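You operate a simulated robot arm through the tools that you are given. There is no shell and no other tool.

The job below is to be done with a simulated two-armed robot. You get a single attempt, and the scene is never put back.

TASK
Free the hoist stop, switch on and raise the basket to the blue band.
Fine: travel knob at slow before it moves.

The check looks at the end state, three seconds after you hand in, the way a careful person would. Anything else that was tipped, shoved, dropped, spilled or broken makes it a failure.

THE ROBOT
Two 7-joint arms with two-finger parallel grippers on one trunk that stands fixed in place. Base frame: the origin is at the foot of the trunk, x ahead of it, y to its left, z up. Readings come in mm, rad, newtons and seconds.
The left shoulder is at [50, 161, 1198], the right one opposite. With the tool pointing down near the work surface each hand reaches from about 100 to 660 mm from the base axis, measured 20 degrees to its own side. Payload 3.43 kg a hand.
The TCP of each hand is the grasp point between the finger pads, 30 mm short of the fingertips. In the tool frame z runs along the fingers and y along their closing line. The gripper opens to 94 mm. The fingers are 28 mm wide and 10 mm thick; the gripper's body (50 by 96 mm) begins 55 mm behind the TCP.
Orientation is that of the tool frame in the base frame, as a unit quaternion [w, x, y, z]. With the fingers straight down and closing along the base's y, the tool's x points along the base's -x, its y along +y and its z along -z.

THE INTERFACE
- The arms move only by the tool send_rows. It takes "left_commands", "right_commands" or both (then of equal length, played together; a hand with none holds still); each is a list that holds one entry, the list of rows, each a list of 7 numbers: the finger opening in mm, from 0 to 94, then the shift along the base's x, y, z in mm, then the turn, a rotation vector about the base's x, y, z in rad. In form: [[[fingers, dx, dy, dz, ax, ay, az], ...]]. A call has 1 to 20 rows; each row shifts and turns the commanded pose from where the row before left it. Each row takes 0.2 s and may step no farther than 50 mm and 0.15 rad from the row before; otherwise, or with a gripper value out of range, the whole call is refused. A pose out of reach is approached as far as the arm can. The call stops where the force on the tool passes 50 N (or 10 N more than at its start, if that is more) or the arm is blocked; 0.2 s more then pass. Each finger travels about 45 mm/s and halts on what it meets, pressing with about 40 N; the grip force reading is that of the motor and also rises with nothing between the fingers. The clock runs only during rows and for 0.2 s after the last one: add rows that do not move to give the fingers time. It gives the time, the measured TCP pose, the force on the tool (base axes), the opening and the grip force at its end, in the units of the frame above (readings bear some noise), with the torque about the TCP (base axes, N m) and any sound that the robot's microphone picked up.
- Cameras (640 x 400 px; columns grow to the right, rows downward): "scene" is now at [127.7, 33.8, 1355.9]; the picture's right is [0.36, -0.93, 0.00], its down [-0.20, -0.08, -0.98] and it looks along [0.91, 0.36, -0.21] (base axes); focal length 214 px, centre (320, 200). "left" rides on the left gripper at [76, -14, -102] in its tool frame; the picture's right is [0.18, 0.98, 0.00], its down [-0.75, 0.14, -0.64] and it looks along [-0.63, 0.12, 0.77] (tool axes); focal length 243 px, centre (320, 200). "right" rides on the right gripper at [76, 14, -102] in its tool frame; the picture's right is [-0.18, 0.98, 0.00], its down [-0.75, -0.14, -0.64] and it looks along [-0.63, -0.12, 0.77] (tool axes); focal length 243 px, centre (320, 200).
- camera(camera): a new picture of that camera. No time passes.
- move_column(by): slides the trunk up (or, below 0, down) by that many mm; the arms and the scene camera ride with it, the base frame stays. It gives what a move gives, with no picture.
- aim_head(pan, tilt): turns the head with the scene camera to pan (to the left, within 1.396 rad either way) and tilt (down, from -0.506 to 1.204), counted from straight ahead of the robot. It gives what a move gives.
- point_at(camera, pixels): for up to 12 pixels [column, row] of the newest picture of that camera ("zoom" is the newest enlarged one), the place [x, y, z] in the base frame of the surface seen there, good to about 2 mm. No time passes.
- enlarge(camera, box): a new picture of the part [left, top, right, bottom] of that camera's present view, enlarged. No time passes.
- job_done(): hands the job in; it is judged then, once.

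Open the grippers and draw the arms clear of the work before you hand the job in, unless the task says otherwise.

The tools are called after "Request:" as name(argument=value, ...) on one line, values as JSON. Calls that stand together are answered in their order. send_rows: Moves the arms, as the interface text tells. Its arguments: {"type":"object","properties":{"left_commands":{"type":"array"},"right_commands":{"type":"array"}},"required":[]} The other tools are called the same way: move_column (by) moves the trunk up or down; aim_head (pan, tilt) turns the head that bears the scene camera; camera (camera) takes a picture; point_at (camera, pixels) gives the place of the surface under pixels of a picture; enlarge (camera, box) takes an enlarged picture of a part of a camera's view; job_done () hands the job in.

At the start:

```text
time: 0.0
left_tcp_pos: [330.6, 351.4, 1344.1]
left_tool_rot: [0.0, 0.001, 1.0, 0.0]
left_wrist_force: [-0.1, -0.8, 0.0]
left_ft_torque: [0.04, 0.01, -0.01]
left_finger_gap: 93.6
left_grip_force: 0.0
right_tcp_pos: [281.3, 37.7, 1344.6]
right_tool_rot: [-0.001, 0.0, 1.0, 0.001]
right_wrist_force: [0.1, 0.6, 0.8]
right_ft_torque: [0.01, 0.01, -0.01]
right_finger_gap: 94.0
right_grip_force: 0.0
trunk travel left (down, up): [-225.0, 42.0]
head pan, tilt (commanded): [0.374, 0.211]
```

scene: 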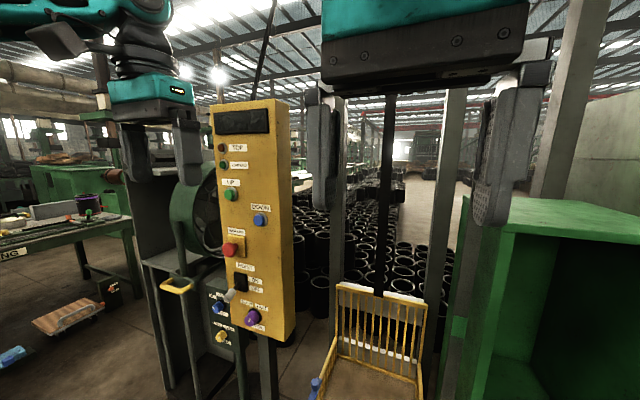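
right: 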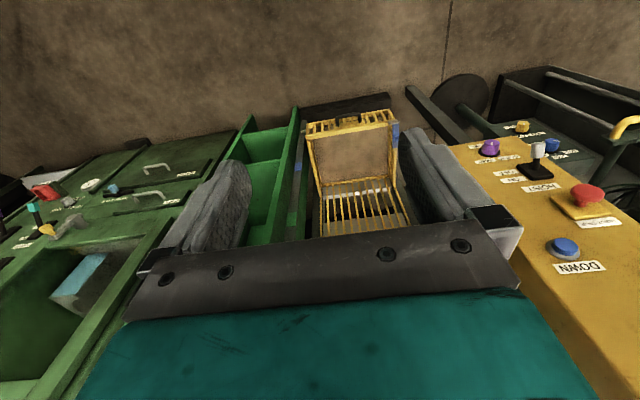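
left: 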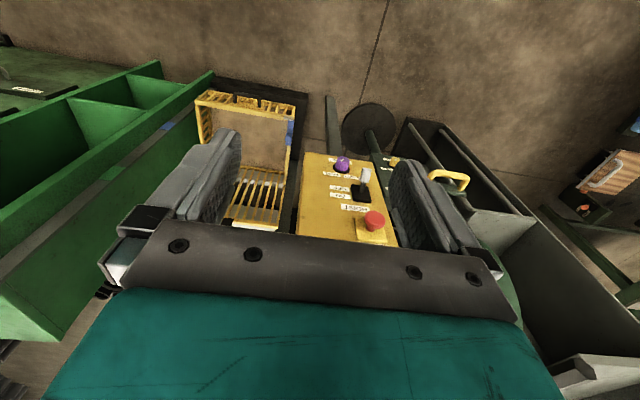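

The scene shows a yellow control panel (columns 210-295, rows 100-340) with labelled buttons, and the basket at about (380, 350). I'll enlarge the panel to read the labels.

Request:
enlarge(camera="scene", box=[190, 95, 310, 220])

Request:
enlarge(camera="scene", box=[190, 215, 310, 345])

Request:
enlarge(camera="scene", box=[300, 200, 480, 400])

```text
3.20 times, centred on (250, 158) of scene
```

zoom: 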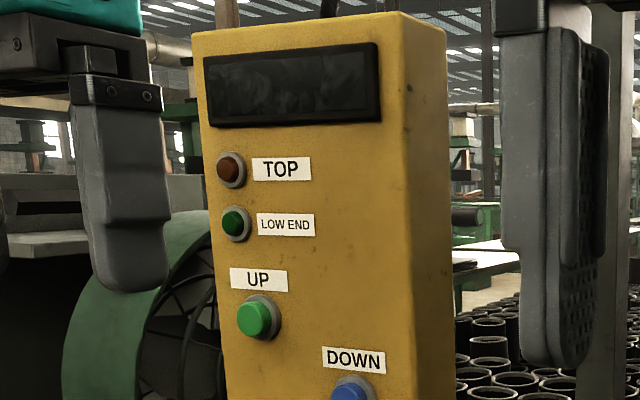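

```text
3.08 times, centred on (250, 280) of scene
```

zoom: 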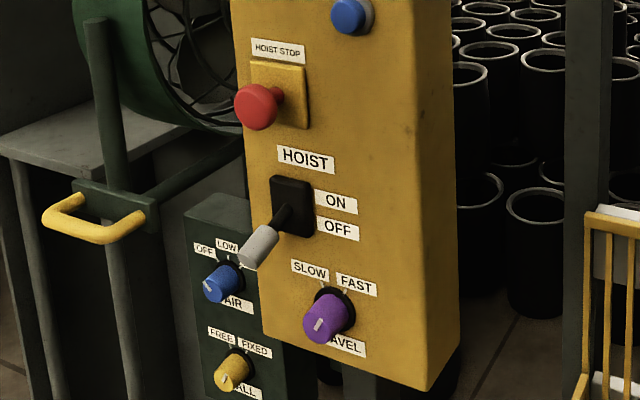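

```text
2.00 times, centred on (390, 300) of scene
```

zoom: 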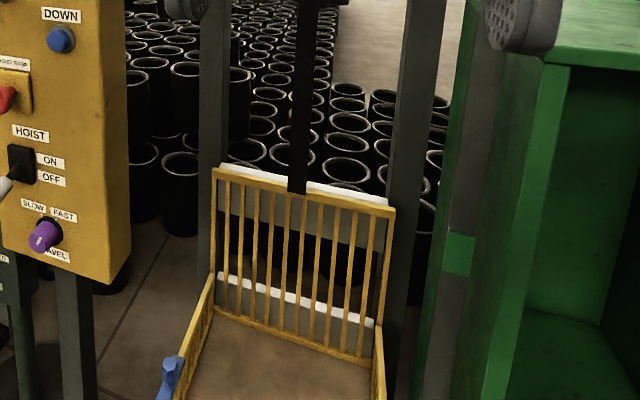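

The panel shows indicators TOP/LOW END, UP, DOWN, a red HOIST STOP, an ON/OFF lever (down) and a purple TRAVEL knob. I'll zoom tighter on the knob and the stop, and on the rail with coloured bands.

Request:
enlarge(camera="scene", box=[230, 290, 290, 335])

Request:
enlarge(camera="scene", box=[215, 220, 275, 265])

Request:
enlarge(camera="right", box=[240, 80, 460, 240])

Request:
enlarge(camera="right", box=[450, 100, 640, 290])

Request:
enlarge(camera="left", box=[190, 80, 420, 250])

```text
8.89 times, centred on (260, 312) of scene
```

zoom: 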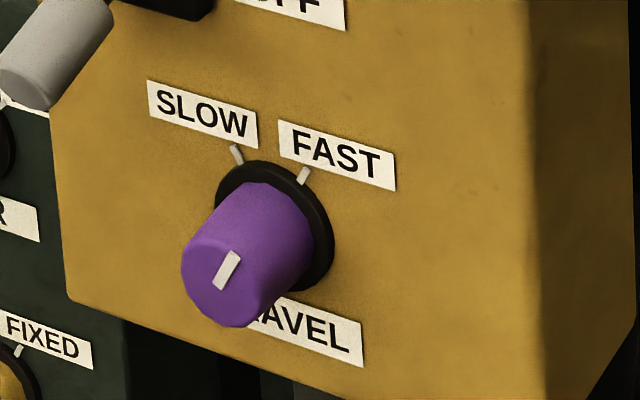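

```text
8.89 times, centred on (245, 242) of scene
```

zoom: 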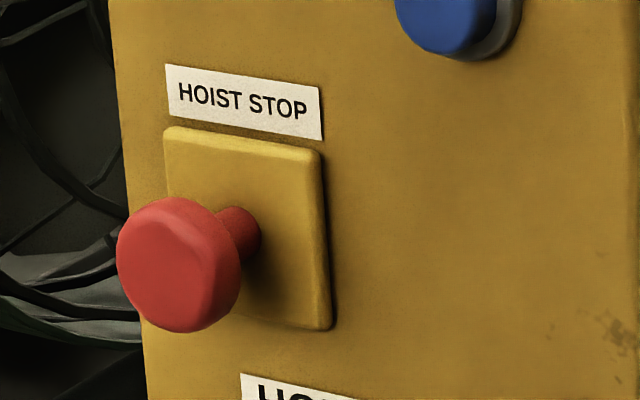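

```text
2.50 times, centred on (350, 160) of right
```

zoom: 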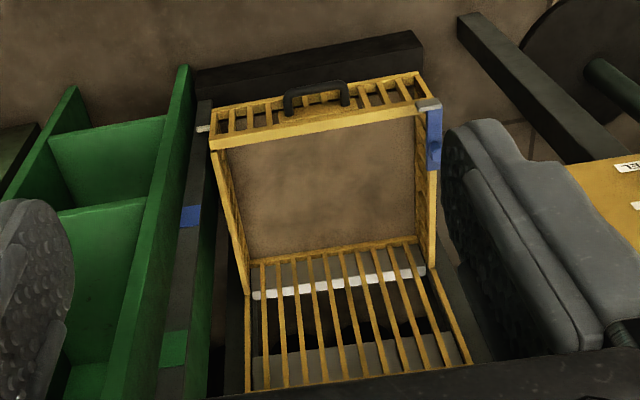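

```text
2.11 times, centred on (545, 195) of right
```

zoom: 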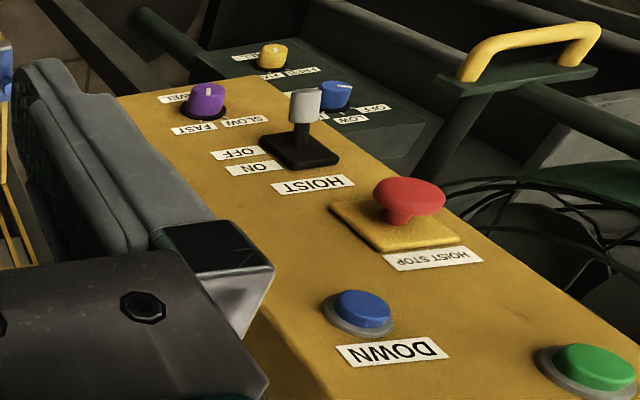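

```text
2.35 times, centred on (305, 165) of left
```

zoom: 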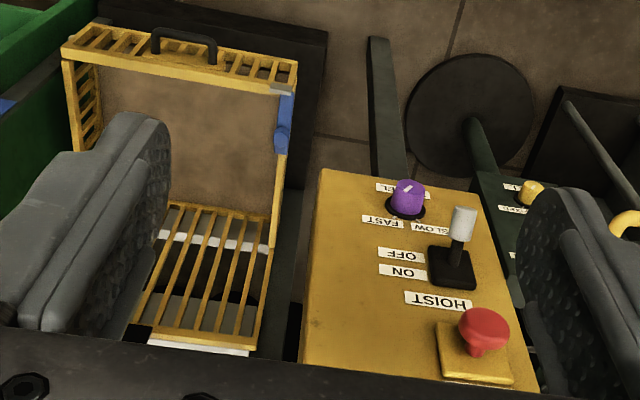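

The travel knob marker points toward FAST, the stop mushroom looks pushed in or standing, and there's a blue and a green band on the right rail. I'll aim the head lower and toward the basket to see the rail and bands.

Request:
aim_head(pan=0.1, tilt=0.75)

Request:
camera(camera="scene")

```text
time: 1.0
left_tcp_pos: [330.7, 351.9, 1344.7]
left_tool_rot: [0.0, 0.0, 1.0, 0.0]
left_wrist_force: [-0.5, 0.6, -0.1]
left_ft_torque: [0.03, 0.0, 0.01]
left_finger_gap: 93.7
left_grip_force: 0.1
right_tcp_pos: [286.2, 34.9, 1343.5]
right_tool_rot: [0.0, 0.008, 1.0, 0.0]
right_wrist_force: [58.8, -20.3, -17.8]
right_ft_torque: [2.12, 4.82, 1.45]
right_finger_gap: 94.0
right_grip_force: 0.1
trunk travel left (down, up): [-225.0, 42.0]
head pan, tilt (commanded): [0.099, 0.75]
```

```text
taken
```

scene: 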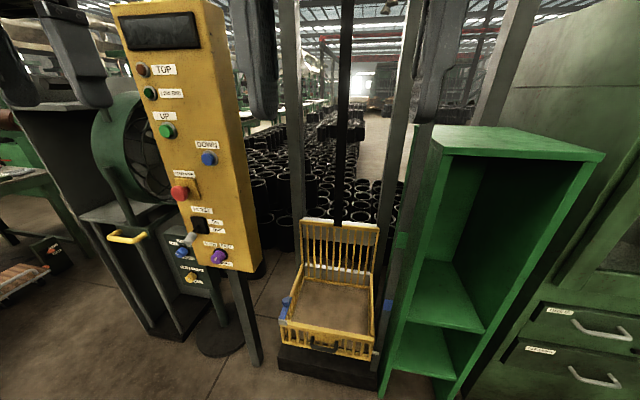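

The head turn pressed against the right hand (force 58.8 N), so I need to back the right hand off. First I'll read off surface locations in this picture to know the free space.

Request:
point_at(camera="scene", pixels=[[435, 128], [603, 158], [440, 145], [376, 225], [300, 218], [285, 320], [372, 355], [219, 257], [190, 238], [180, 192], [167, 131], [208, 159]])

Request:
enlarge(camera="scene", box=[260, 190, 440, 390])

```text
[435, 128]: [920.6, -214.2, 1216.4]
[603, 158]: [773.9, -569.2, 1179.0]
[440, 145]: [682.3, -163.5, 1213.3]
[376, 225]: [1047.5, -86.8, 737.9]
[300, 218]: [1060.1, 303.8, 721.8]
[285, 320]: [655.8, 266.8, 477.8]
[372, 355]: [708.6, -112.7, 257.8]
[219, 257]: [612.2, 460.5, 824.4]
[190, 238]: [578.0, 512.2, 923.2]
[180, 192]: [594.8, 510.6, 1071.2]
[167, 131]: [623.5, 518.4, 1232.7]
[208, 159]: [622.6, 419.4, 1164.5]
```

```text
2.00 times, centred on (350, 290) of scene
```

zoom: 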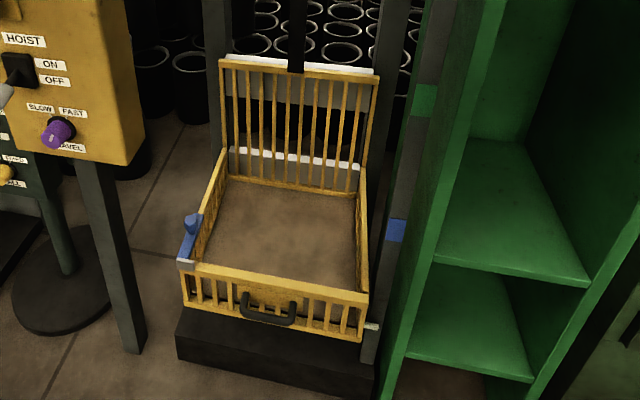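

I'll measure the bands and pointer, and zoom on the post and on the panel knob and stop from this view.

Request:
point_at(camera="scene", pixels=[[388, 300], [388, 305], [388, 310], [403, 234], [403, 240], [403, 246], [375, 353], [378, 353], [371, 353], [285, 300], [376, 345], [374, 362]])

Request:
enlarge(camera="scene", box=[350, 280, 420, 380])

Request:
enlarge(camera="scene", box=[260, 270, 340, 370])

Request:
enlarge(camera="scene", box=[160, 170, 260, 290])

```text
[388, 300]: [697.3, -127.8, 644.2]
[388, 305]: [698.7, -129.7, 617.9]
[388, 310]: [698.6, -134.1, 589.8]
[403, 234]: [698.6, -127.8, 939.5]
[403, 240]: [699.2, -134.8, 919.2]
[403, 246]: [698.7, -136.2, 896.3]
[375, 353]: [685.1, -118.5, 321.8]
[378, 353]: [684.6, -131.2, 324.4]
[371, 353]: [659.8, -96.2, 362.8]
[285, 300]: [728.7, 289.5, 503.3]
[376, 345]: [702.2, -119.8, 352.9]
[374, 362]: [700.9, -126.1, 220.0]
```

```text
4.00 times, centred on (385, 330) of scene
```

zoom: 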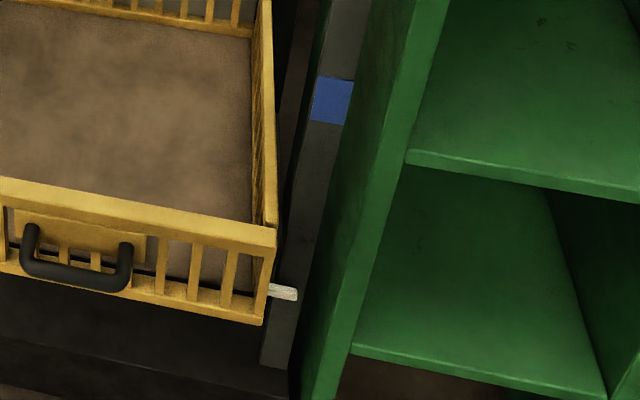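

```text
4.00 times, centred on (300, 320) of scene
```

zoom: 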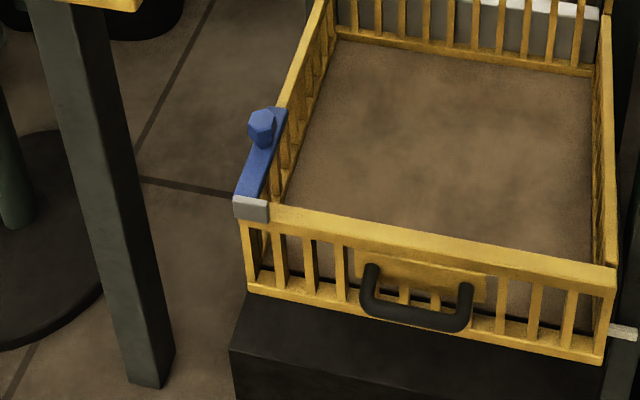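

```text
3.33 times, centred on (210, 230) of scene
```

zoom: 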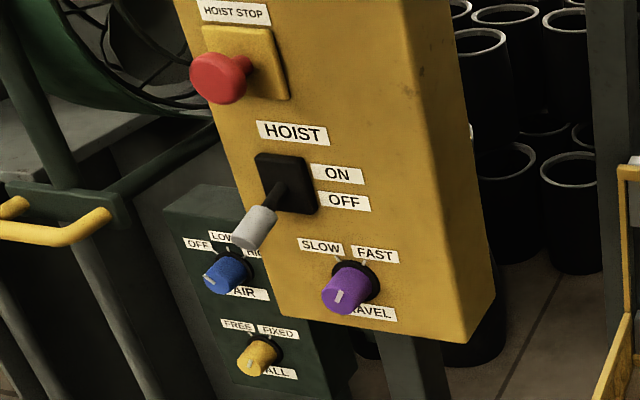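

The right hand must move off the head; the space to the right over y=-200 at z=1344 is free (shelf starts at x≥680). I'll shift it right and slightly forward.

Request:
send_rows(right_commands=[[[94, 15, -40, 0, 0, 0, 0], [94, 15, -40, 0, 0, 0, 0], [94, 0, -45, 0, 0, 0, 0], [94, 0, -45, 0, 0, 0, 0], [94, 0, -45, 0, 0, 0, 0], [94, 0, -45, 0, 0, 0, 0], [94, 0, 0, 0, 0, 0, 0]]])

Request:
camera(camera="scene")

```text
time: 2.6
left_tcp_pos: [330.9, 351.9, 1344.9]
left_tool_rot: [0.001, -0.001, 1.0, 0.001]
left_wrist_force: [0.4, -1.0, -0.5]
left_ft_torque: [-0.02, 0.01, 0.0]
left_finger_gap: 94.0
left_grip_force: 0.1
right_tcp_pos: [311.6, -223.4, 1346.8]
right_tool_rot: [-0.001, 0.0, 1.0, 0.0]
right_wrist_force: [0.0, 0.2, 0.7]
right_ft_torque: [-0.05, 0.0, -0.03]
right_finger_gap: 94.0
right_grip_force: 0.0
trunk travel left (down, up): [-225.0, 42.0]
head pan, tilt (commanded): [0.099, 0.75]
```

```text
taken
```

scene: 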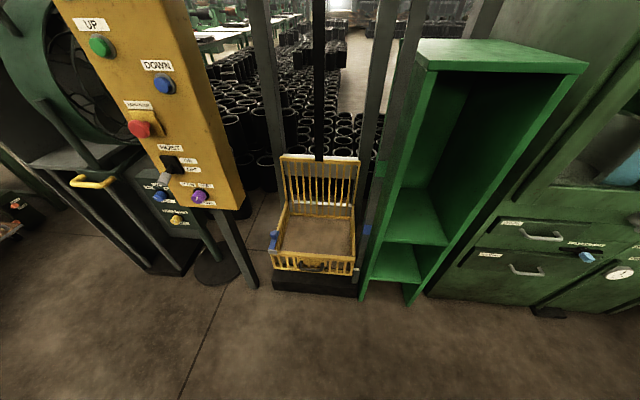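

Right hand is clear now (force ~0). I'll aim the head at the panel for a closer geometry survey.

Request:
aim_head(pan=0.45, tilt=0.5)

Request:
camera(camera="scene")

```text
time: 3.4
left_tcp_pos: [330.8, 351.0, 1343.8]
left_tool_rot: [0.0, 0.0, 1.0, 0.0]
left_wrist_force: [0.3, 0.1, -0.4]
left_ft_torque: [0.02, -0.01, 0.02]
left_finger_gap: 94.0
left_grip_force: 0.1
right_tcp_pos: [311.3, -222.4, 1347.0]
right_tool_rot: [0.0, 0.0, 1.0, 0.0]
right_wrist_force: [0.3, 0.1, 0.1]
right_ft_torque: [0.01, 0.0, 0.02]
right_finger_gap: 94.2
right_grip_force: 0.1
trunk travel left (down, up): [-225.0, 42.0]
head pan, tilt (commanded): [0.45, 0.499]
```

```text
taken
```

scene: 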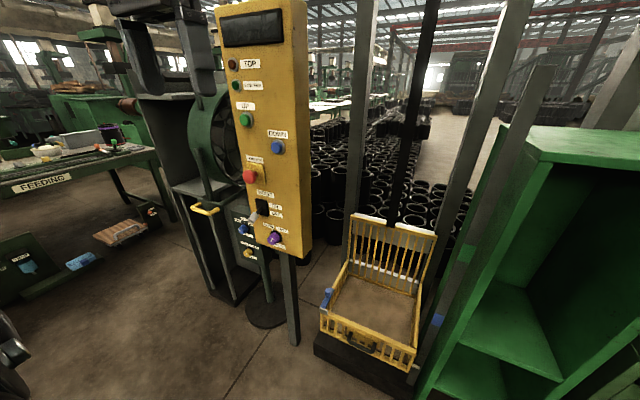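

The whole panel and basket are now in view. I'll enlarge the panel's upper and lower halves and measure.

Request:
enlarge(camera="scene", box=[215, 80, 315, 180])

Request:
point_at(camera="zoom", pixels=[[212, 264], [212, 250], [160, 236], [425, 286], [405, 270], [480, 250], [160, 150], [530, 100], [250, 330], [300, 330]])

Request:
enlarge(camera="scene", box=[225, 150, 315, 255])

```text
4.00 times, centred on (265, 130) of scene
```

zoom: 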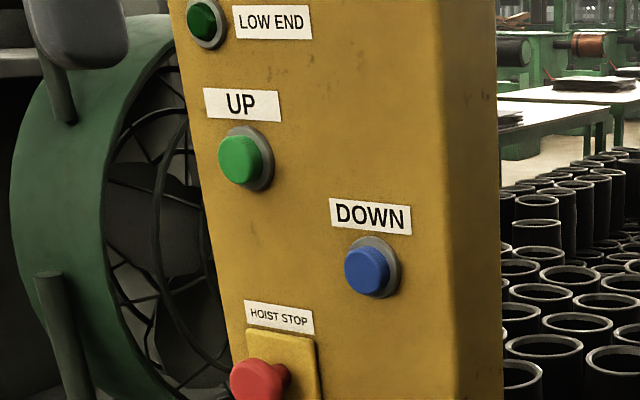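

```text
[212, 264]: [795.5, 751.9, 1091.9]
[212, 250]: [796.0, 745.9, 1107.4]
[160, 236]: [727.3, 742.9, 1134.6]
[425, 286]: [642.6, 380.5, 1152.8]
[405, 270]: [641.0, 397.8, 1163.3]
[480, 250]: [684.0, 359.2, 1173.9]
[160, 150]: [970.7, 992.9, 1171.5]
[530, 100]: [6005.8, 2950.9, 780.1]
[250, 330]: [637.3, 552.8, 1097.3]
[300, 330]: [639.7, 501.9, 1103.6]
```

```text
3.81 times, centred on (270, 202) of scene
```

zoom: 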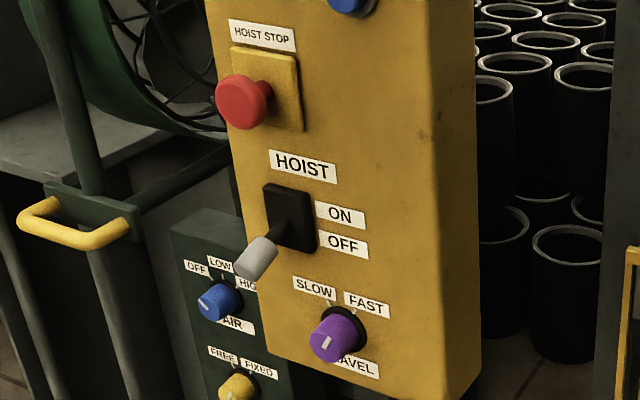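

Measuring the stop, switch lever, and knob points in this zoom.

Request:
point_at(camera="zoom", pixels=[[240, 105], [268, 100], [290, 70], [340, 100], [400, 200], [400, 350], [255, 260], [285, 225], [300, 215], [325, 342], [360, 325], [375, 310]])

Request:
point_at(camera="scene", pixels=[[246, 120], [243, 121], [277, 147], [250, 176], [246, 177], [254, 177], [235, 64], [235, 86], [275, 238], [300, 100]])

```text
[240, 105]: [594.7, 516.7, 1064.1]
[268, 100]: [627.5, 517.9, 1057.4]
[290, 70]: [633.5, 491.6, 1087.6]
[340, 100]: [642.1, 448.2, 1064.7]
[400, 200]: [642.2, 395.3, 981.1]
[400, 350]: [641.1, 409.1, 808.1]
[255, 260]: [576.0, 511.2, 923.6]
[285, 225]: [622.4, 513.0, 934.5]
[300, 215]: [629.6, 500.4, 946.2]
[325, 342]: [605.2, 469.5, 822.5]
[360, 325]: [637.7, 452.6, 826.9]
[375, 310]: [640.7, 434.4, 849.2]
```

```text
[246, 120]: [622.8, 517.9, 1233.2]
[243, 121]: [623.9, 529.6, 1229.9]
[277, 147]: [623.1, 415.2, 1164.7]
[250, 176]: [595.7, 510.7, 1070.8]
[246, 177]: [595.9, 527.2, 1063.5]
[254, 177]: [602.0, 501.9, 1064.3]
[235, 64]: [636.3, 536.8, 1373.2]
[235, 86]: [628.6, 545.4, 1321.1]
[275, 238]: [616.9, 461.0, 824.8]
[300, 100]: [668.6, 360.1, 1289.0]
```

The panel face is vertical at x≈641 facing me: UP at (623,518,1232), DOWN (623,416,1165), stop head (596,515,1065), lever tip (576,511,924), travel knob front (605,470,823). Now I check nearby obstacles (yellow handle, fan, small green box).

Request:
point_at(camera="scene", pixels=[[205, 209], [195, 206], [217, 211], [215, 130], [200, 140], [244, 229], [240, 255], [247, 254], [265, 225], [192, 185], [220, 180], [293, 300]])

Request:
camera(camera="left")

```text
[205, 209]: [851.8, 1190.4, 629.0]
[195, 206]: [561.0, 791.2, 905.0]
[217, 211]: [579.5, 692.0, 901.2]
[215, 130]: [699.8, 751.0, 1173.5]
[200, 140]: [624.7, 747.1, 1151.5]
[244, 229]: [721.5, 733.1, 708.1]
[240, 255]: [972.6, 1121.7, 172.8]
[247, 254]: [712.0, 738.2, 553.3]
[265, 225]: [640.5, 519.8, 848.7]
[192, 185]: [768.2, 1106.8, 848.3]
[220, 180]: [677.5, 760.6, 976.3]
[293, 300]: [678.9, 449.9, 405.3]
```

```text
taken
```

left: 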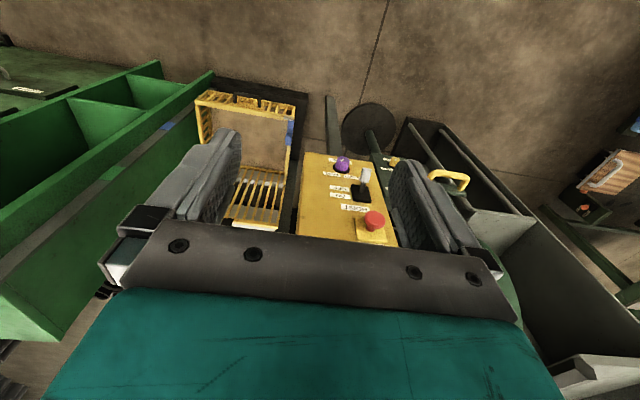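

The yellow handle is at y≥690, z≈903, clear of the work line. I'll turn the left hand to point forward (+x) while lowering toward the panel's mid height.

Request:
send_rows(left_commands=[[[94, 0, 5, -10, 0, -0.143, 0], [94, 0, 5, -10, 0, -0.143, 0], [94, 0, 5, -15, 0, -0.143, 0], [94, 0, 5, -15, 0, -0.143, 0], [94, 0, 5, -20, 0, -0.143, 0], [94, 0, 10, -20, 0, -0.143, 0], [94, 0, 10, -20, 0, -0.143, 0], [94, 0, 10, -20, 0, -0.143, 0], [94, 0, 10, -20, 0, -0.143, 0], [94, 0, 10, -20, 0, -0.143, 0], [94, 0, 10, -20, 0, -0.1408, 0], [94, 0, 0, 0, 0, 0, 0]]])

Request:
camera(camera="scene")

Request:
camera(camera="left")

```text
time: 6.0
left_tcp_pos: [330.9, 438.0, 1155.1]
left_tool_rot: [0.707, 0.001, 0.707, 0.0]
left_wrist_force: [-0.3, -0.6, 0.2]
left_ft_torque: [-0.04, 0.0, -0.02]
left_finger_gap: 93.9
left_grip_force: 0.1
right_tcp_pos: [310.1, -221.6, 1346.6]
right_tool_rot: [-0.001, 0.0, 1.0, 0.001]
right_wrist_force: [-0.3, -0.7, -0.3]
right_ft_torque: [0.0, 0.02, 0.01]
right_finger_gap: 94.3
right_grip_force: 0.1
trunk travel left (down, up): [-225.0, 42.0]
head pan, tilt (commanded): [0.45, 0.499]
```

```text
taken
```

scene: 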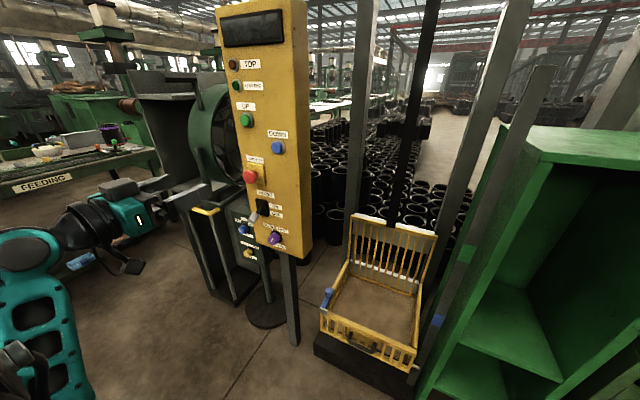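

```text
taken
```

left: 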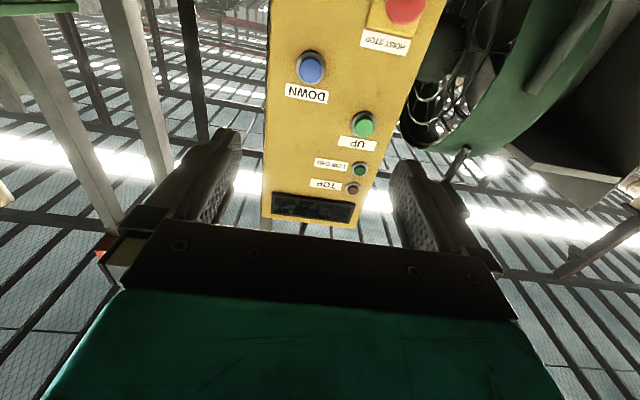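

The left hand now points forward at [331,438,1155]. I take close-ups of the stop and the knob from the unobstructed scene camera before deciding how to free the stop.

Request:
enlarge(camera="scene", box=[235, 155, 275, 190])

Request:
enlarge(camera="scene", box=[250, 210, 300, 255])

Request:
enlarge(camera="left", box=[340, 0, 440, 60])

Request:
enlarge(camera="scene", box=[305, 260, 455, 390])

```text
11.43 times, centred on (255, 172) of scene
```

zoom: 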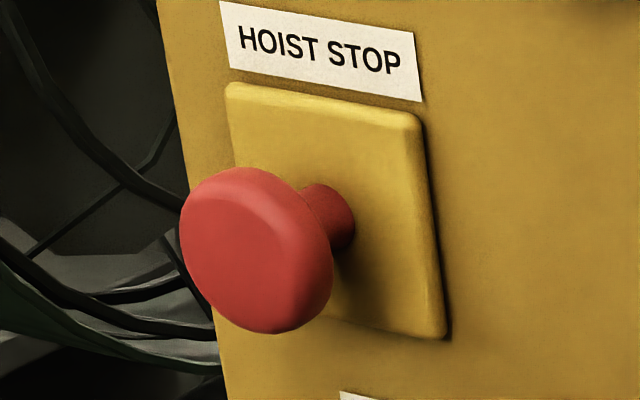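

```text
8.89 times, centred on (275, 232) of scene
```

zoom: 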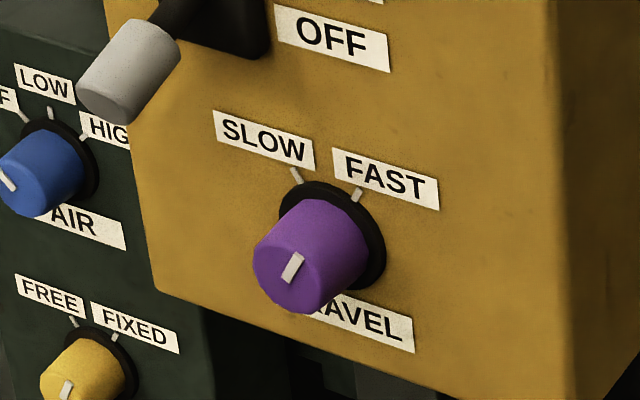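

```text
6.40 times, centred on (390, 30) of left
```

zoom: 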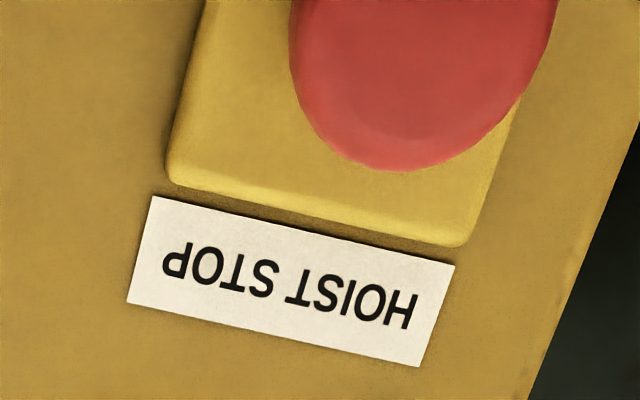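

```text
3.08 times, centred on (380, 325) of scene
```

zoom: 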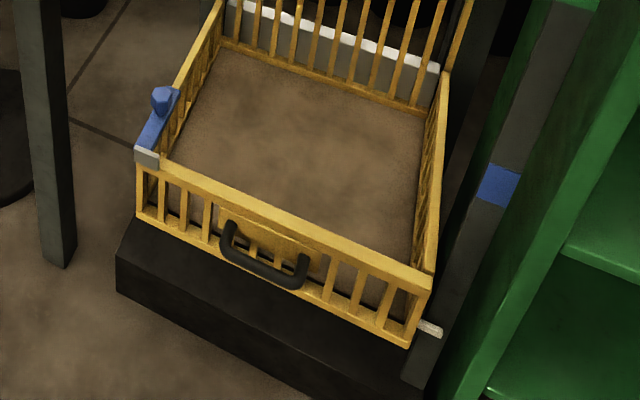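

The knob's white mark is parallel to the FAST tick, so it's at FAST and must turn counter-clockwise to SLOW. I'll measure ticks and the mark.

Request:
enlarge(camera="scene", box=[260, 220, 290, 250])

Request:
point_at(camera="zoom", pixels=[[320, 100], [400, 200], [280, 200]])

```text
13.33 times, centred on (275, 235) of scene
```

zoom: 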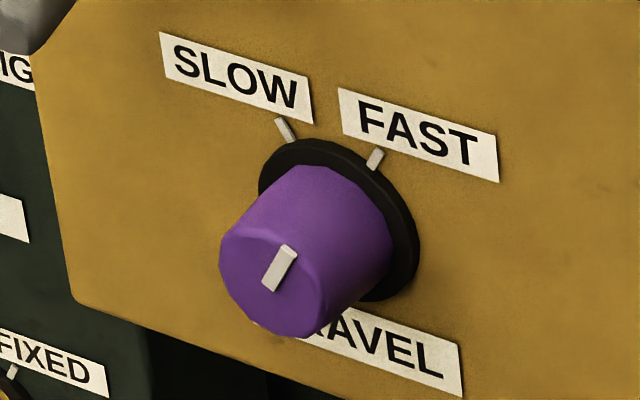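

```text
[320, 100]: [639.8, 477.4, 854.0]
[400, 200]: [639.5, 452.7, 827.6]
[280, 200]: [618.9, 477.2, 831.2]
```

Request:
point_at(camera="zoom", pixels=[[286, 130], [280, 120], [375, 159], [380, 150], [288, 250], [268, 288], [222, 255], [320, 300], [270, 240], [280, 330], [262, 180], [415, 230]])

```text
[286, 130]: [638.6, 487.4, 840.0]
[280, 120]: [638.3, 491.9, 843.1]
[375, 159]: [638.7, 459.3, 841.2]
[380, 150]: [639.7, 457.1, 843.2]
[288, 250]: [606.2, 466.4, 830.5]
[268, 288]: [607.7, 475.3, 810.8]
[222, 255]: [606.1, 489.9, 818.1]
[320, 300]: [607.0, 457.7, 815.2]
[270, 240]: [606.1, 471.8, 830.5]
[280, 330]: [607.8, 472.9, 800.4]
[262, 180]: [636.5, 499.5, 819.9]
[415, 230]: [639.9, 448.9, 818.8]
```

The knob's centre is (y 474, z 817), cap x≈607, dia ≈34 mm; ticks are at about ±32°, so the twist is about −1.1 rad about x. I'll move the left hand down to in front of the knob with a pre-roll of +0.5 rad, staying at x≤480.

Request:
send_rows(left_commands=[[[94, 10, 4.5, -42, 0.0625, 0, 0], [94, 10, 4.5, -42, 0.0625, 0, 0], [94, 15, 4.5, -42, 0.0625, 0, 0], [94, 15, 4.5, -42, 0.0625, 0, 0], [94, 20, 4.5, -42, 0.0625, 0, 0], [94, 20, 4.5, -42, 0.0625, 0, 0], [94, 20, 4.5, -42, 0.0625, 0, 0], [94, 20, 4.5, -43, 0.0625, 0, 0], [94, 0, 0, 0, 0, 0, 0]]])

Request:
camera(camera="scene")

Request:
camera(camera="left")

```text
time: 8.0
left_tcp_pos: [459.7, 471.5, 816.9]
left_tool_rot: [0.686, 0.175, 0.685, 0.174]
left_wrist_force: [0.2, 0.2, -0.2]
left_ft_torque: [-0.02, -0.02, 0.01]
left_finger_gap: 94.0
left_grip_force: 0.0
right_tcp_pos: [311.1, -223.0, 1347.2]
right_tool_rot: [0.0, 0.0, 1.0, 0.001]
right_wrist_force: [-0.9, 0.8, 0.2]
right_ft_torque: [-0.01, -0.02, -0.01]
right_finger_gap: 93.9
right_grip_force: 0.1
trunk travel left (down, up): [-225.0, 42.0]
head pan, tilt (commanded): [0.45, 0.499]
```

```text
taken
```

scene: 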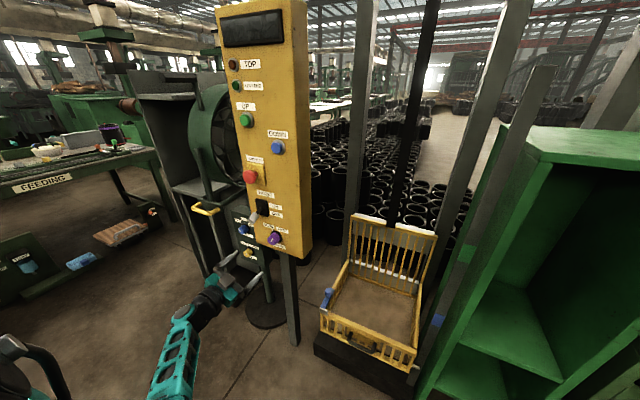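

```text
taken
```

left: 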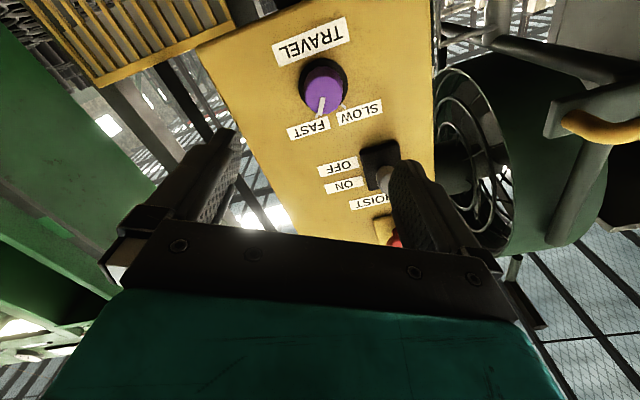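

The hand is aligned in front of the purple knob (left view knob at (323,88)). I'll advance to x≈560 with the fingers at 70 mm and look again.

Request:
send_rows(left_commands=[[[80, 30, 1, 0, 0, 0, 0], [70, 35, 1, 0, 0, 0, 0], [70, 35, 0.5, 0, 0, 0, 0], [70, 0, 0, 0, 0, 0, 0]]])

Request:
camera(camera="left")

Request:
enlarge(camera="scene", box=[215, 190, 315, 290])

```text
time: 9.0
left_tcp_pos: [561.6, 476.2, 816.8]
left_tool_rot: [0.685, 0.175, 0.685, 0.173]
left_wrist_force: [-0.8, 1.0, 0.4]
left_ft_torque: [0.01, 0.02, 0.01]
left_finger_gap: 70.2
left_grip_force: 0.0
right_tcp_pos: [311.0, -222.7, 1347.0]
right_tool_rot: [0.0, 0.0, 1.0, 0.001]
right_wrist_force: [0.4, 0.2, 0.2]
right_ft_torque: [-0.04, -0.06, -0.01]
right_finger_gap: 94.0
right_grip_force: 0.0
trunk travel left (down, up): [-225.0, 42.0]
head pan, tilt (commanded): [0.45, 0.499]
```

```text
taken
```

left: 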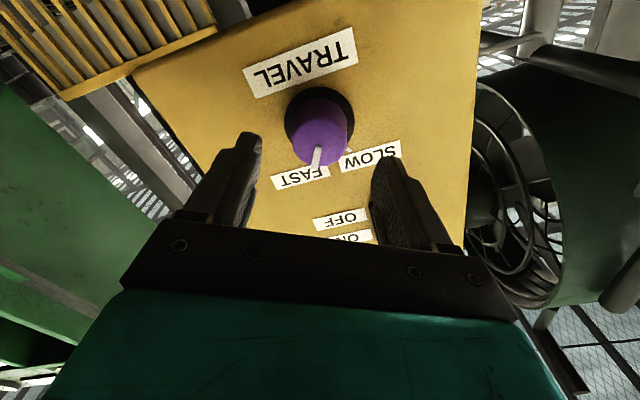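

```text
4.00 times, centred on (265, 240) of scene
```

zoom: 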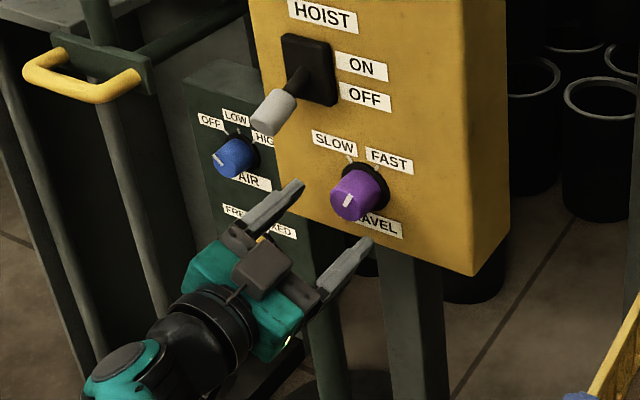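

The fingers straddle the knob. I'll verify the knob centre from the left camera before the final advance.

Request:
point_at(camera="left", pixels=[[319, 150], [317, 158], [300, 148], [340, 145], [315, 135], [290, 105], [350, 105], [317, 90]])

Request:
enlarge(camera="left", box=[240, 60, 420, 220])

```text
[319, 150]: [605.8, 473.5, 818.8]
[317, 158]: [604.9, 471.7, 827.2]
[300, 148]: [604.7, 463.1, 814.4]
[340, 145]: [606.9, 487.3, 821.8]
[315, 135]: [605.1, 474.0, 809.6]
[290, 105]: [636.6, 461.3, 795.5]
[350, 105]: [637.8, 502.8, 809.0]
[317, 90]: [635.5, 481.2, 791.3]
```

```text
2.50 times, centred on (330, 140) of left
```

zoom: 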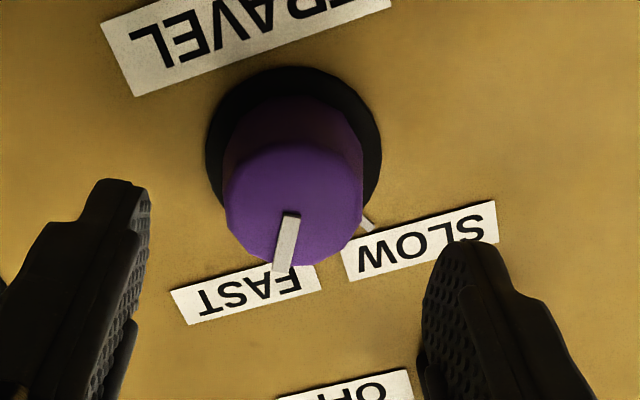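

Knob centre confirmed at (474, 818), pointer at FAST. Advancing 40 mm so the pads surround the knob, then closing.

Request:
send_rows(left_commands=[[[60, 20, -1, 0.5, 0, 0, 0], [60, 20, 0, 0, 0, 0, 0], [45, 0, 0, 0, 0, 0, 0], [30, 0, 0, 0, 0, 0, 0], [28, 0, 0, 0, 0, 0, 0], [28, 0, 0, 0, 0, 0, 0]]])

Request:
camera(camera="left")

```text
time: 10.4
left_tcp_pos: [601.0, 473.6, 818.0]
left_tool_rot: [0.685, 0.176, 0.685, 0.173]
left_wrist_force: [1.5, -7.3, -2.6]
left_ft_torque: [-0.01, -0.02, -0.27]
left_finger_gap: 40.4
left_grip_force: 45.0
right_tcp_pos: [310.9, -222.9, 1346.3]
right_tool_rot: [-0.001, 0.0, 1.0, 0.001]
right_wrist_force: [0.0, 0.0, -0.5]
right_ft_torque: [-0.01, 0.01, -0.02]
right_finger_gap: 93.8
right_grip_force: 0.0
trunk travel left (down, up): [-225.0, 42.0]
head pan, tilt (commanded): [0.45, 0.499]
```

```text
taken
```

left: 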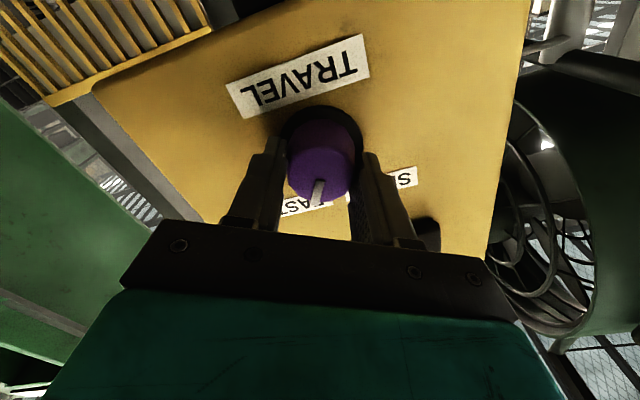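

Gripped at 40.4 mm with 45 N. Now twisting about −x in steps, first −0.6 rad, and checking the torque.

Request:
send_rows(left_commands=[[[28, 0, 0, 0, -0.1, 0, 0], [28, 0, 0, 0, -0.1, 0, 0], [28, 0, 0, 0, -0.1, 0, 0], [28, 0, 0, 0, -0.1, 0, 0], [28, 0, 0, 0, -0.1, 0, 0], [28, 0, 0, 0, -0.1, 0, 0]]])

Request:
camera(camera="left")

```text
time: 11.8
left_tcp_pos: [601.6, 474.1, 817.8]
left_tool_rot: [0.706, -0.036, 0.707, -0.036]
left_wrist_force: [3.1, 2.2, -2.7]
left_ft_torque: [0.02, 0.95, -0.08]
left_finger_gap: 40.4
left_grip_force: 44.9
right_tcp_pos: [310.5, -222.3, 1346.2]
right_tool_rot: [0.0, 0.0, 1.0, 0.001]
right_wrist_force: [0.0, 0.2, 0.5]
right_ft_torque: [-0.03, 0.0, 0.02]
right_finger_gap: 94.1
right_grip_force: 0.0
trunk travel left (down, up): [-225.0, 42.0]
head pan, tilt (commanded): [0.45, 0.499]
```

```text
taken
```

left: 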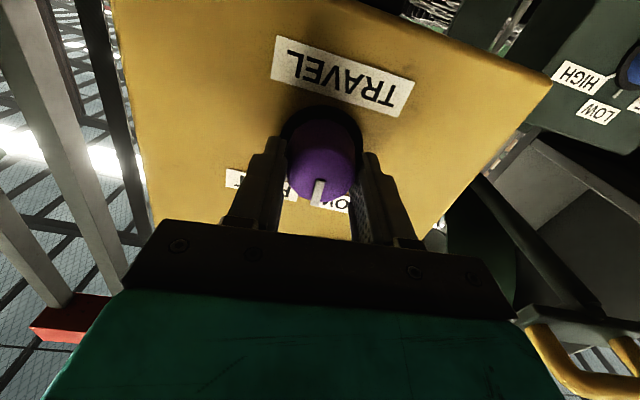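

The knob turns with the hand (mark still at (318,190) in the gripper view). Continuing another −0.5 rad.

Request:
send_rows(left_commands=[[[28, 0, 0, 0, -0.1, 0, 0], [28, 0, 0, 0, -0.1, 0, 0], [28, 0, 0, 0, -0.1, 0, 0], [28, 0, 0, 0, -0.1, 0, 0], [28, 0, 0, 0, -0.1, 0, 0], [28, 0, 0, 0, 0, 0, 0]]])

Request:
camera(camera="left")

Request:
enlarge(camera="scene", box=[235, 200, 315, 265])

```text
time: 13.2
left_tcp_pos: [600.6, 476.8, 817.9]
left_tool_rot: [0.676, -0.21, 0.675, -0.208]
left_wrist_force: [3.3, 18.1, -4.1]
left_ft_torque: [0.44, 0.03, 0.41]
left_finger_gap: 40.4
left_grip_force: 45.2
right_tcp_pos: [311.5, -220.0, 1346.0]
right_tool_rot: [-0.001, 0.0, 1.0, 0.0]
right_wrist_force: [-0.2, -0.5, -0.1]
right_ft_torque: [0.05, 0.02, 0.02]
right_finger_gap: 93.9
right_grip_force: 0.0
trunk travel left (down, up): [-225.0, 42.0]
head pan, tilt (commanded): [0.45, 0.499]
```

```text
taken
```

left: 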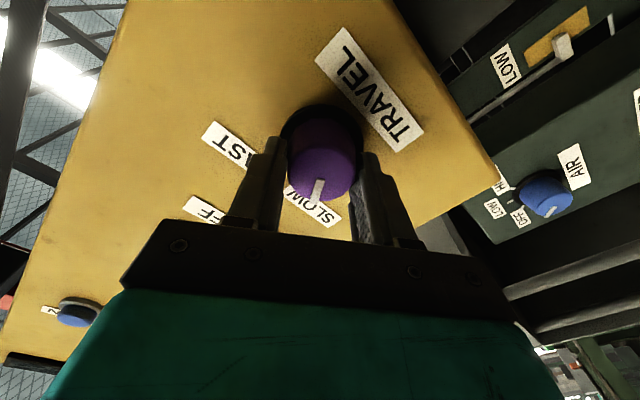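

```text
6.15 times, centred on (275, 232) of scene
```

zoom: 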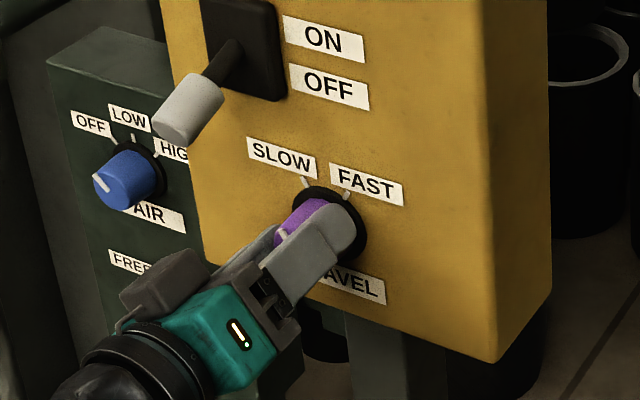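

The mark now points at SLOW with a slight end-stop torque (0.44). I'll open and back straight out, then verify.

Request:
send_rows(left_commands=[[[50, 0, -1, 0, 0, 0, 0], [65, 0, -1, 0, 0, 0, 0], [70, 0, 0, 0, 0, 0, 0], [70, -40, 0, 0, 0, 0, 0], [70, -45, 0, 0, 0, 0, 0], [70, -45, 0, 0, 0, 0, 0]]])

Request:
enlarge(camera="scene", box=[255, 215, 295, 250])

Request:
camera(camera="left")

```text
time: 14.6
left_tcp_pos: [471.0, 472.7, 820.5]
left_tool_rot: [0.676, -0.209, 0.675, -0.21]
left_wrist_force: [1.2, 0.0, 0.0]
left_ft_torque: [0.0, 0.01, 0.02]
left_finger_gap: 69.8
left_grip_force: 0.0
right_tcp_pos: [310.3, -222.4, 1346.9]
right_tool_rot: [0.0, 0.0, 1.0, 0.001]
right_wrist_force: [0.1, -0.3, -0.1]
right_ft_torque: [0.03, -0.02, 0.03]
right_finger_gap: 94.0
right_grip_force: 0.0
trunk travel left (down, up): [-225.0, 42.0]
head pan, tilt (commanded): [0.45, 0.499]
```

```text
11.43 times, centred on (275, 232) of scene
```

zoom: 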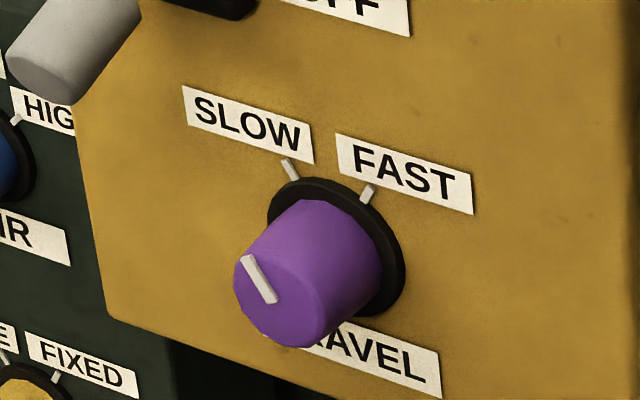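

```text
taken
```

left: 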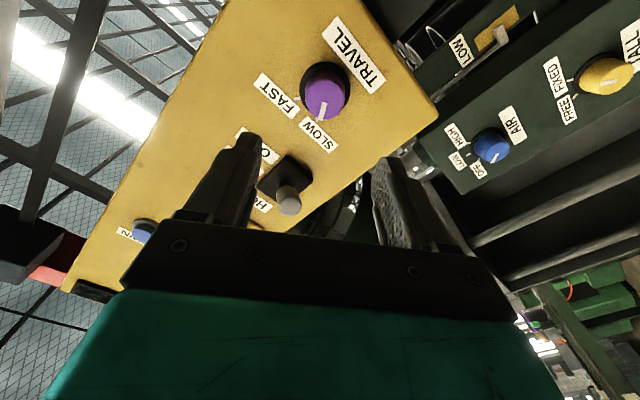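

The TRAVEL knob is at SLOW. Next I measure the hoist stop head's edges precisely.

Request:
enlarge(camera="scene", box=[235, 155, 275, 190])

Request:
point_at(camera="zoom", pixels=[[184, 235], [190, 215], [240, 172], [280, 328], [255, 250], [325, 300], [300, 195], [335, 190], [348, 220], [330, 250], [318, 230], [400, 200]])

```text
11.43 times, centred on (255, 172) of scene
```

zoom: 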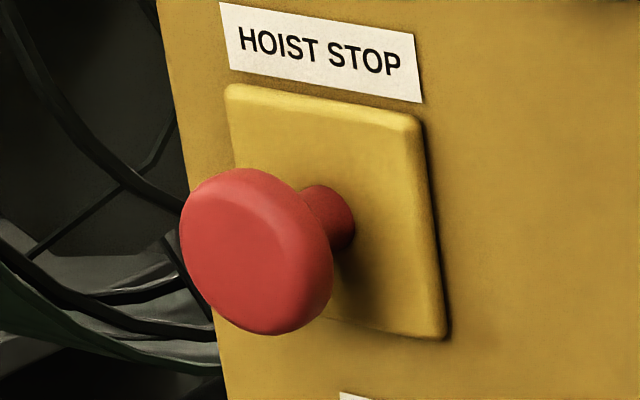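

```text
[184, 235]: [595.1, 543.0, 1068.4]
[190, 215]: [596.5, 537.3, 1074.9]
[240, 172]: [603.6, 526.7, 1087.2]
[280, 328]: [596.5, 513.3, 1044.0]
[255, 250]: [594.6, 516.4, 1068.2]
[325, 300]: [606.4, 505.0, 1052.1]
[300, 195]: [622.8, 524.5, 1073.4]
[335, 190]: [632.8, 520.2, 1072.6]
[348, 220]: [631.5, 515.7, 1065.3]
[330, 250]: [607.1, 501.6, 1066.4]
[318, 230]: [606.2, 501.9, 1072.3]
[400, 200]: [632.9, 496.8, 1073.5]
```

Stop head: centre (522, 1066), dia ≈43 mm, x from 594 to 611, plate at x≈633. I'll raise the hand to in front of it (keeping roll −0.6 so I can twist clockwise).

Request:
send_rows(left_commands=[[[80, 0, 8, 41, 0, 0, 0], [80, 0, 8, 41, 0, 0, 0], [80, 0, 8, 41, 0, 0, 0], [80, 0, 8, 41, 0, 0, 0], [80, 5, 8, 41, 0, 0, 0], [80, 20, 8, 41, 0, 0, 0], [80, 0, 0, 0, 0, 0, 0]]])

Request:
camera(camera="left")

Request:
camera(camera="scene")

```text
time: 16.2
left_tcp_pos: [497.3, 519.3, 1064.9]
left_tool_rot: [0.675, -0.208, 0.676, -0.21]
left_wrist_force: [0.3, 0.7, 0.0]
left_ft_torque: [-0.02, 0.01, -0.02]
left_finger_gap: 80.1
left_grip_force: 0.0
right_tcp_pos: [311.8, -222.1, 1346.6]
right_tool_rot: [0.0, -0.001, 1.0, 0.002]
right_wrist_force: [0.1, 0.2, 0.7]
right_ft_torque: [0.04, -0.02, 0.01]
right_finger_gap: 94.1
right_grip_force: 0.1
trunk travel left (down, up): [-225.0, 42.0]
head pan, tilt (commanded): [0.45, 0.499]
```

```text
taken
```

left: 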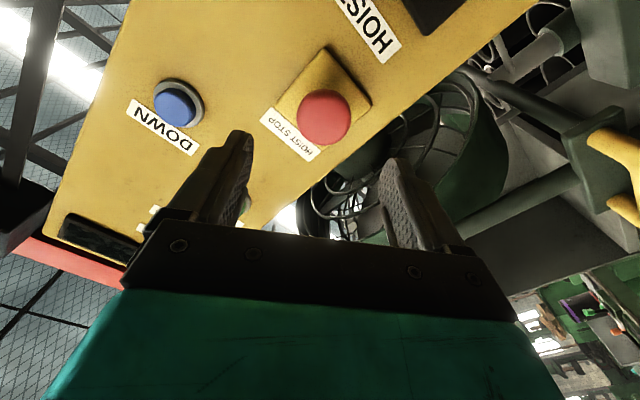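

```text
taken
```

scene: 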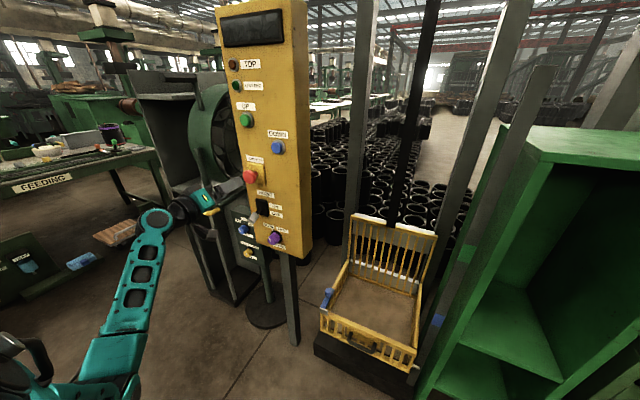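

The stop head shows at (325,117) in the left view. I'll refine its centre from this camera.

Request:
enlarge(camera="left", box=[260, 40, 400, 170])

Request:
point_at(camera="left", pixels=[[325, 120], [301, 118], [348, 118], [325, 94], [325, 142], [288, 95], [365, 100]])

```text
3.08 times, centred on (330, 105) of left
```

zoom: 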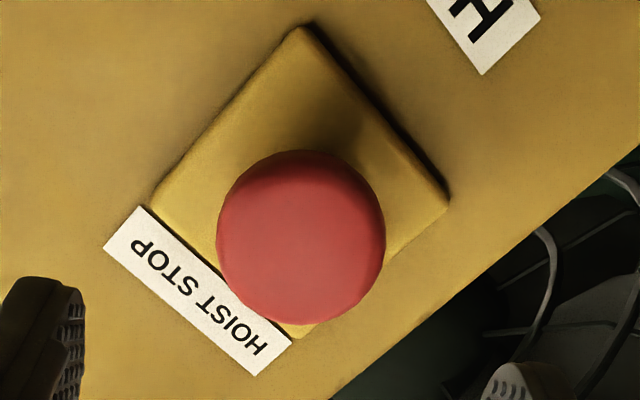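

```text
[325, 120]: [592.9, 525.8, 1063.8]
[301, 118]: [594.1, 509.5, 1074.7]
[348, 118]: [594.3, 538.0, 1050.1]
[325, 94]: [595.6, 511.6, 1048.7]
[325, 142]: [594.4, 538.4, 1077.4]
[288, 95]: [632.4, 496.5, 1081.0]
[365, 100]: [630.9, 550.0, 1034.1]
```

Head centre ≈ (524, 1064). Advancing 98 mm to surround the head and then closing on it.

Request:
send_rows(left_commands=[[[80, 35, 1, -0.5, 0, 0, 0], [70, 35, 1, 0, 0, 0, 0], [65, 28, 0, 0, 0, 0, 0], [55, 0, 0, 0, 0, 0, 0], [45, 0, 0, 0, 0, 0, 0], [36, 0, 0, 0, 0, 0, 0], [34, 0, 0, 0, 0, 0, 0]]])

Request:
camera(camera="left")

Request:
enlarge(camera="scene", box=[205, 135, 305, 225])

```text
time: 17.8
left_tcp_pos: [594.6, 523.5, 1062.2]
left_tool_rot: [0.675, -0.211, 0.676, -0.209]
left_wrist_force: [0.3, 8.0, -2.4]
left_ft_torque: [0.14, 0.08, 0.3]
left_finger_gap: 46.8
left_grip_force: 45.2
right_tcp_pos: [310.8, -221.0, 1347.2]
right_tool_rot: [0.0, -0.001, 1.0, 0.0]
right_wrist_force: [0.4, 0.8, 0.1]
right_ft_torque: [0.03, -0.01, 0.0]
right_finger_gap: 94.1
right_grip_force: 0.1
trunk travel left (down, up): [-225.0, 42.0]
head pan, tilt (commanded): [0.45, 0.499]
```

```text
taken
```

left: 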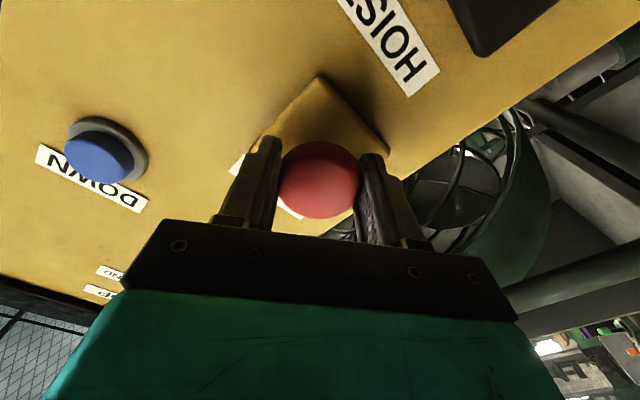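

```text
4.44 times, centred on (255, 180) of scene
```

zoom: 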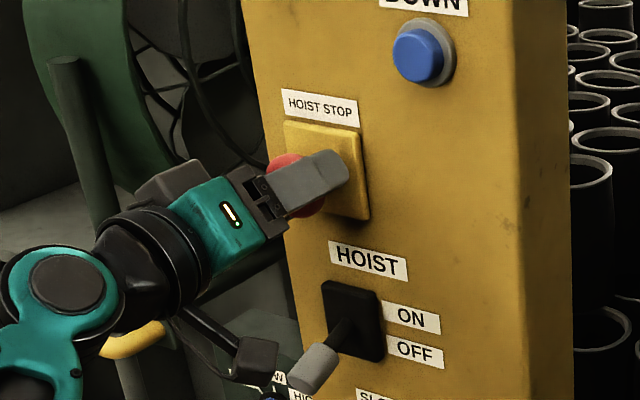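

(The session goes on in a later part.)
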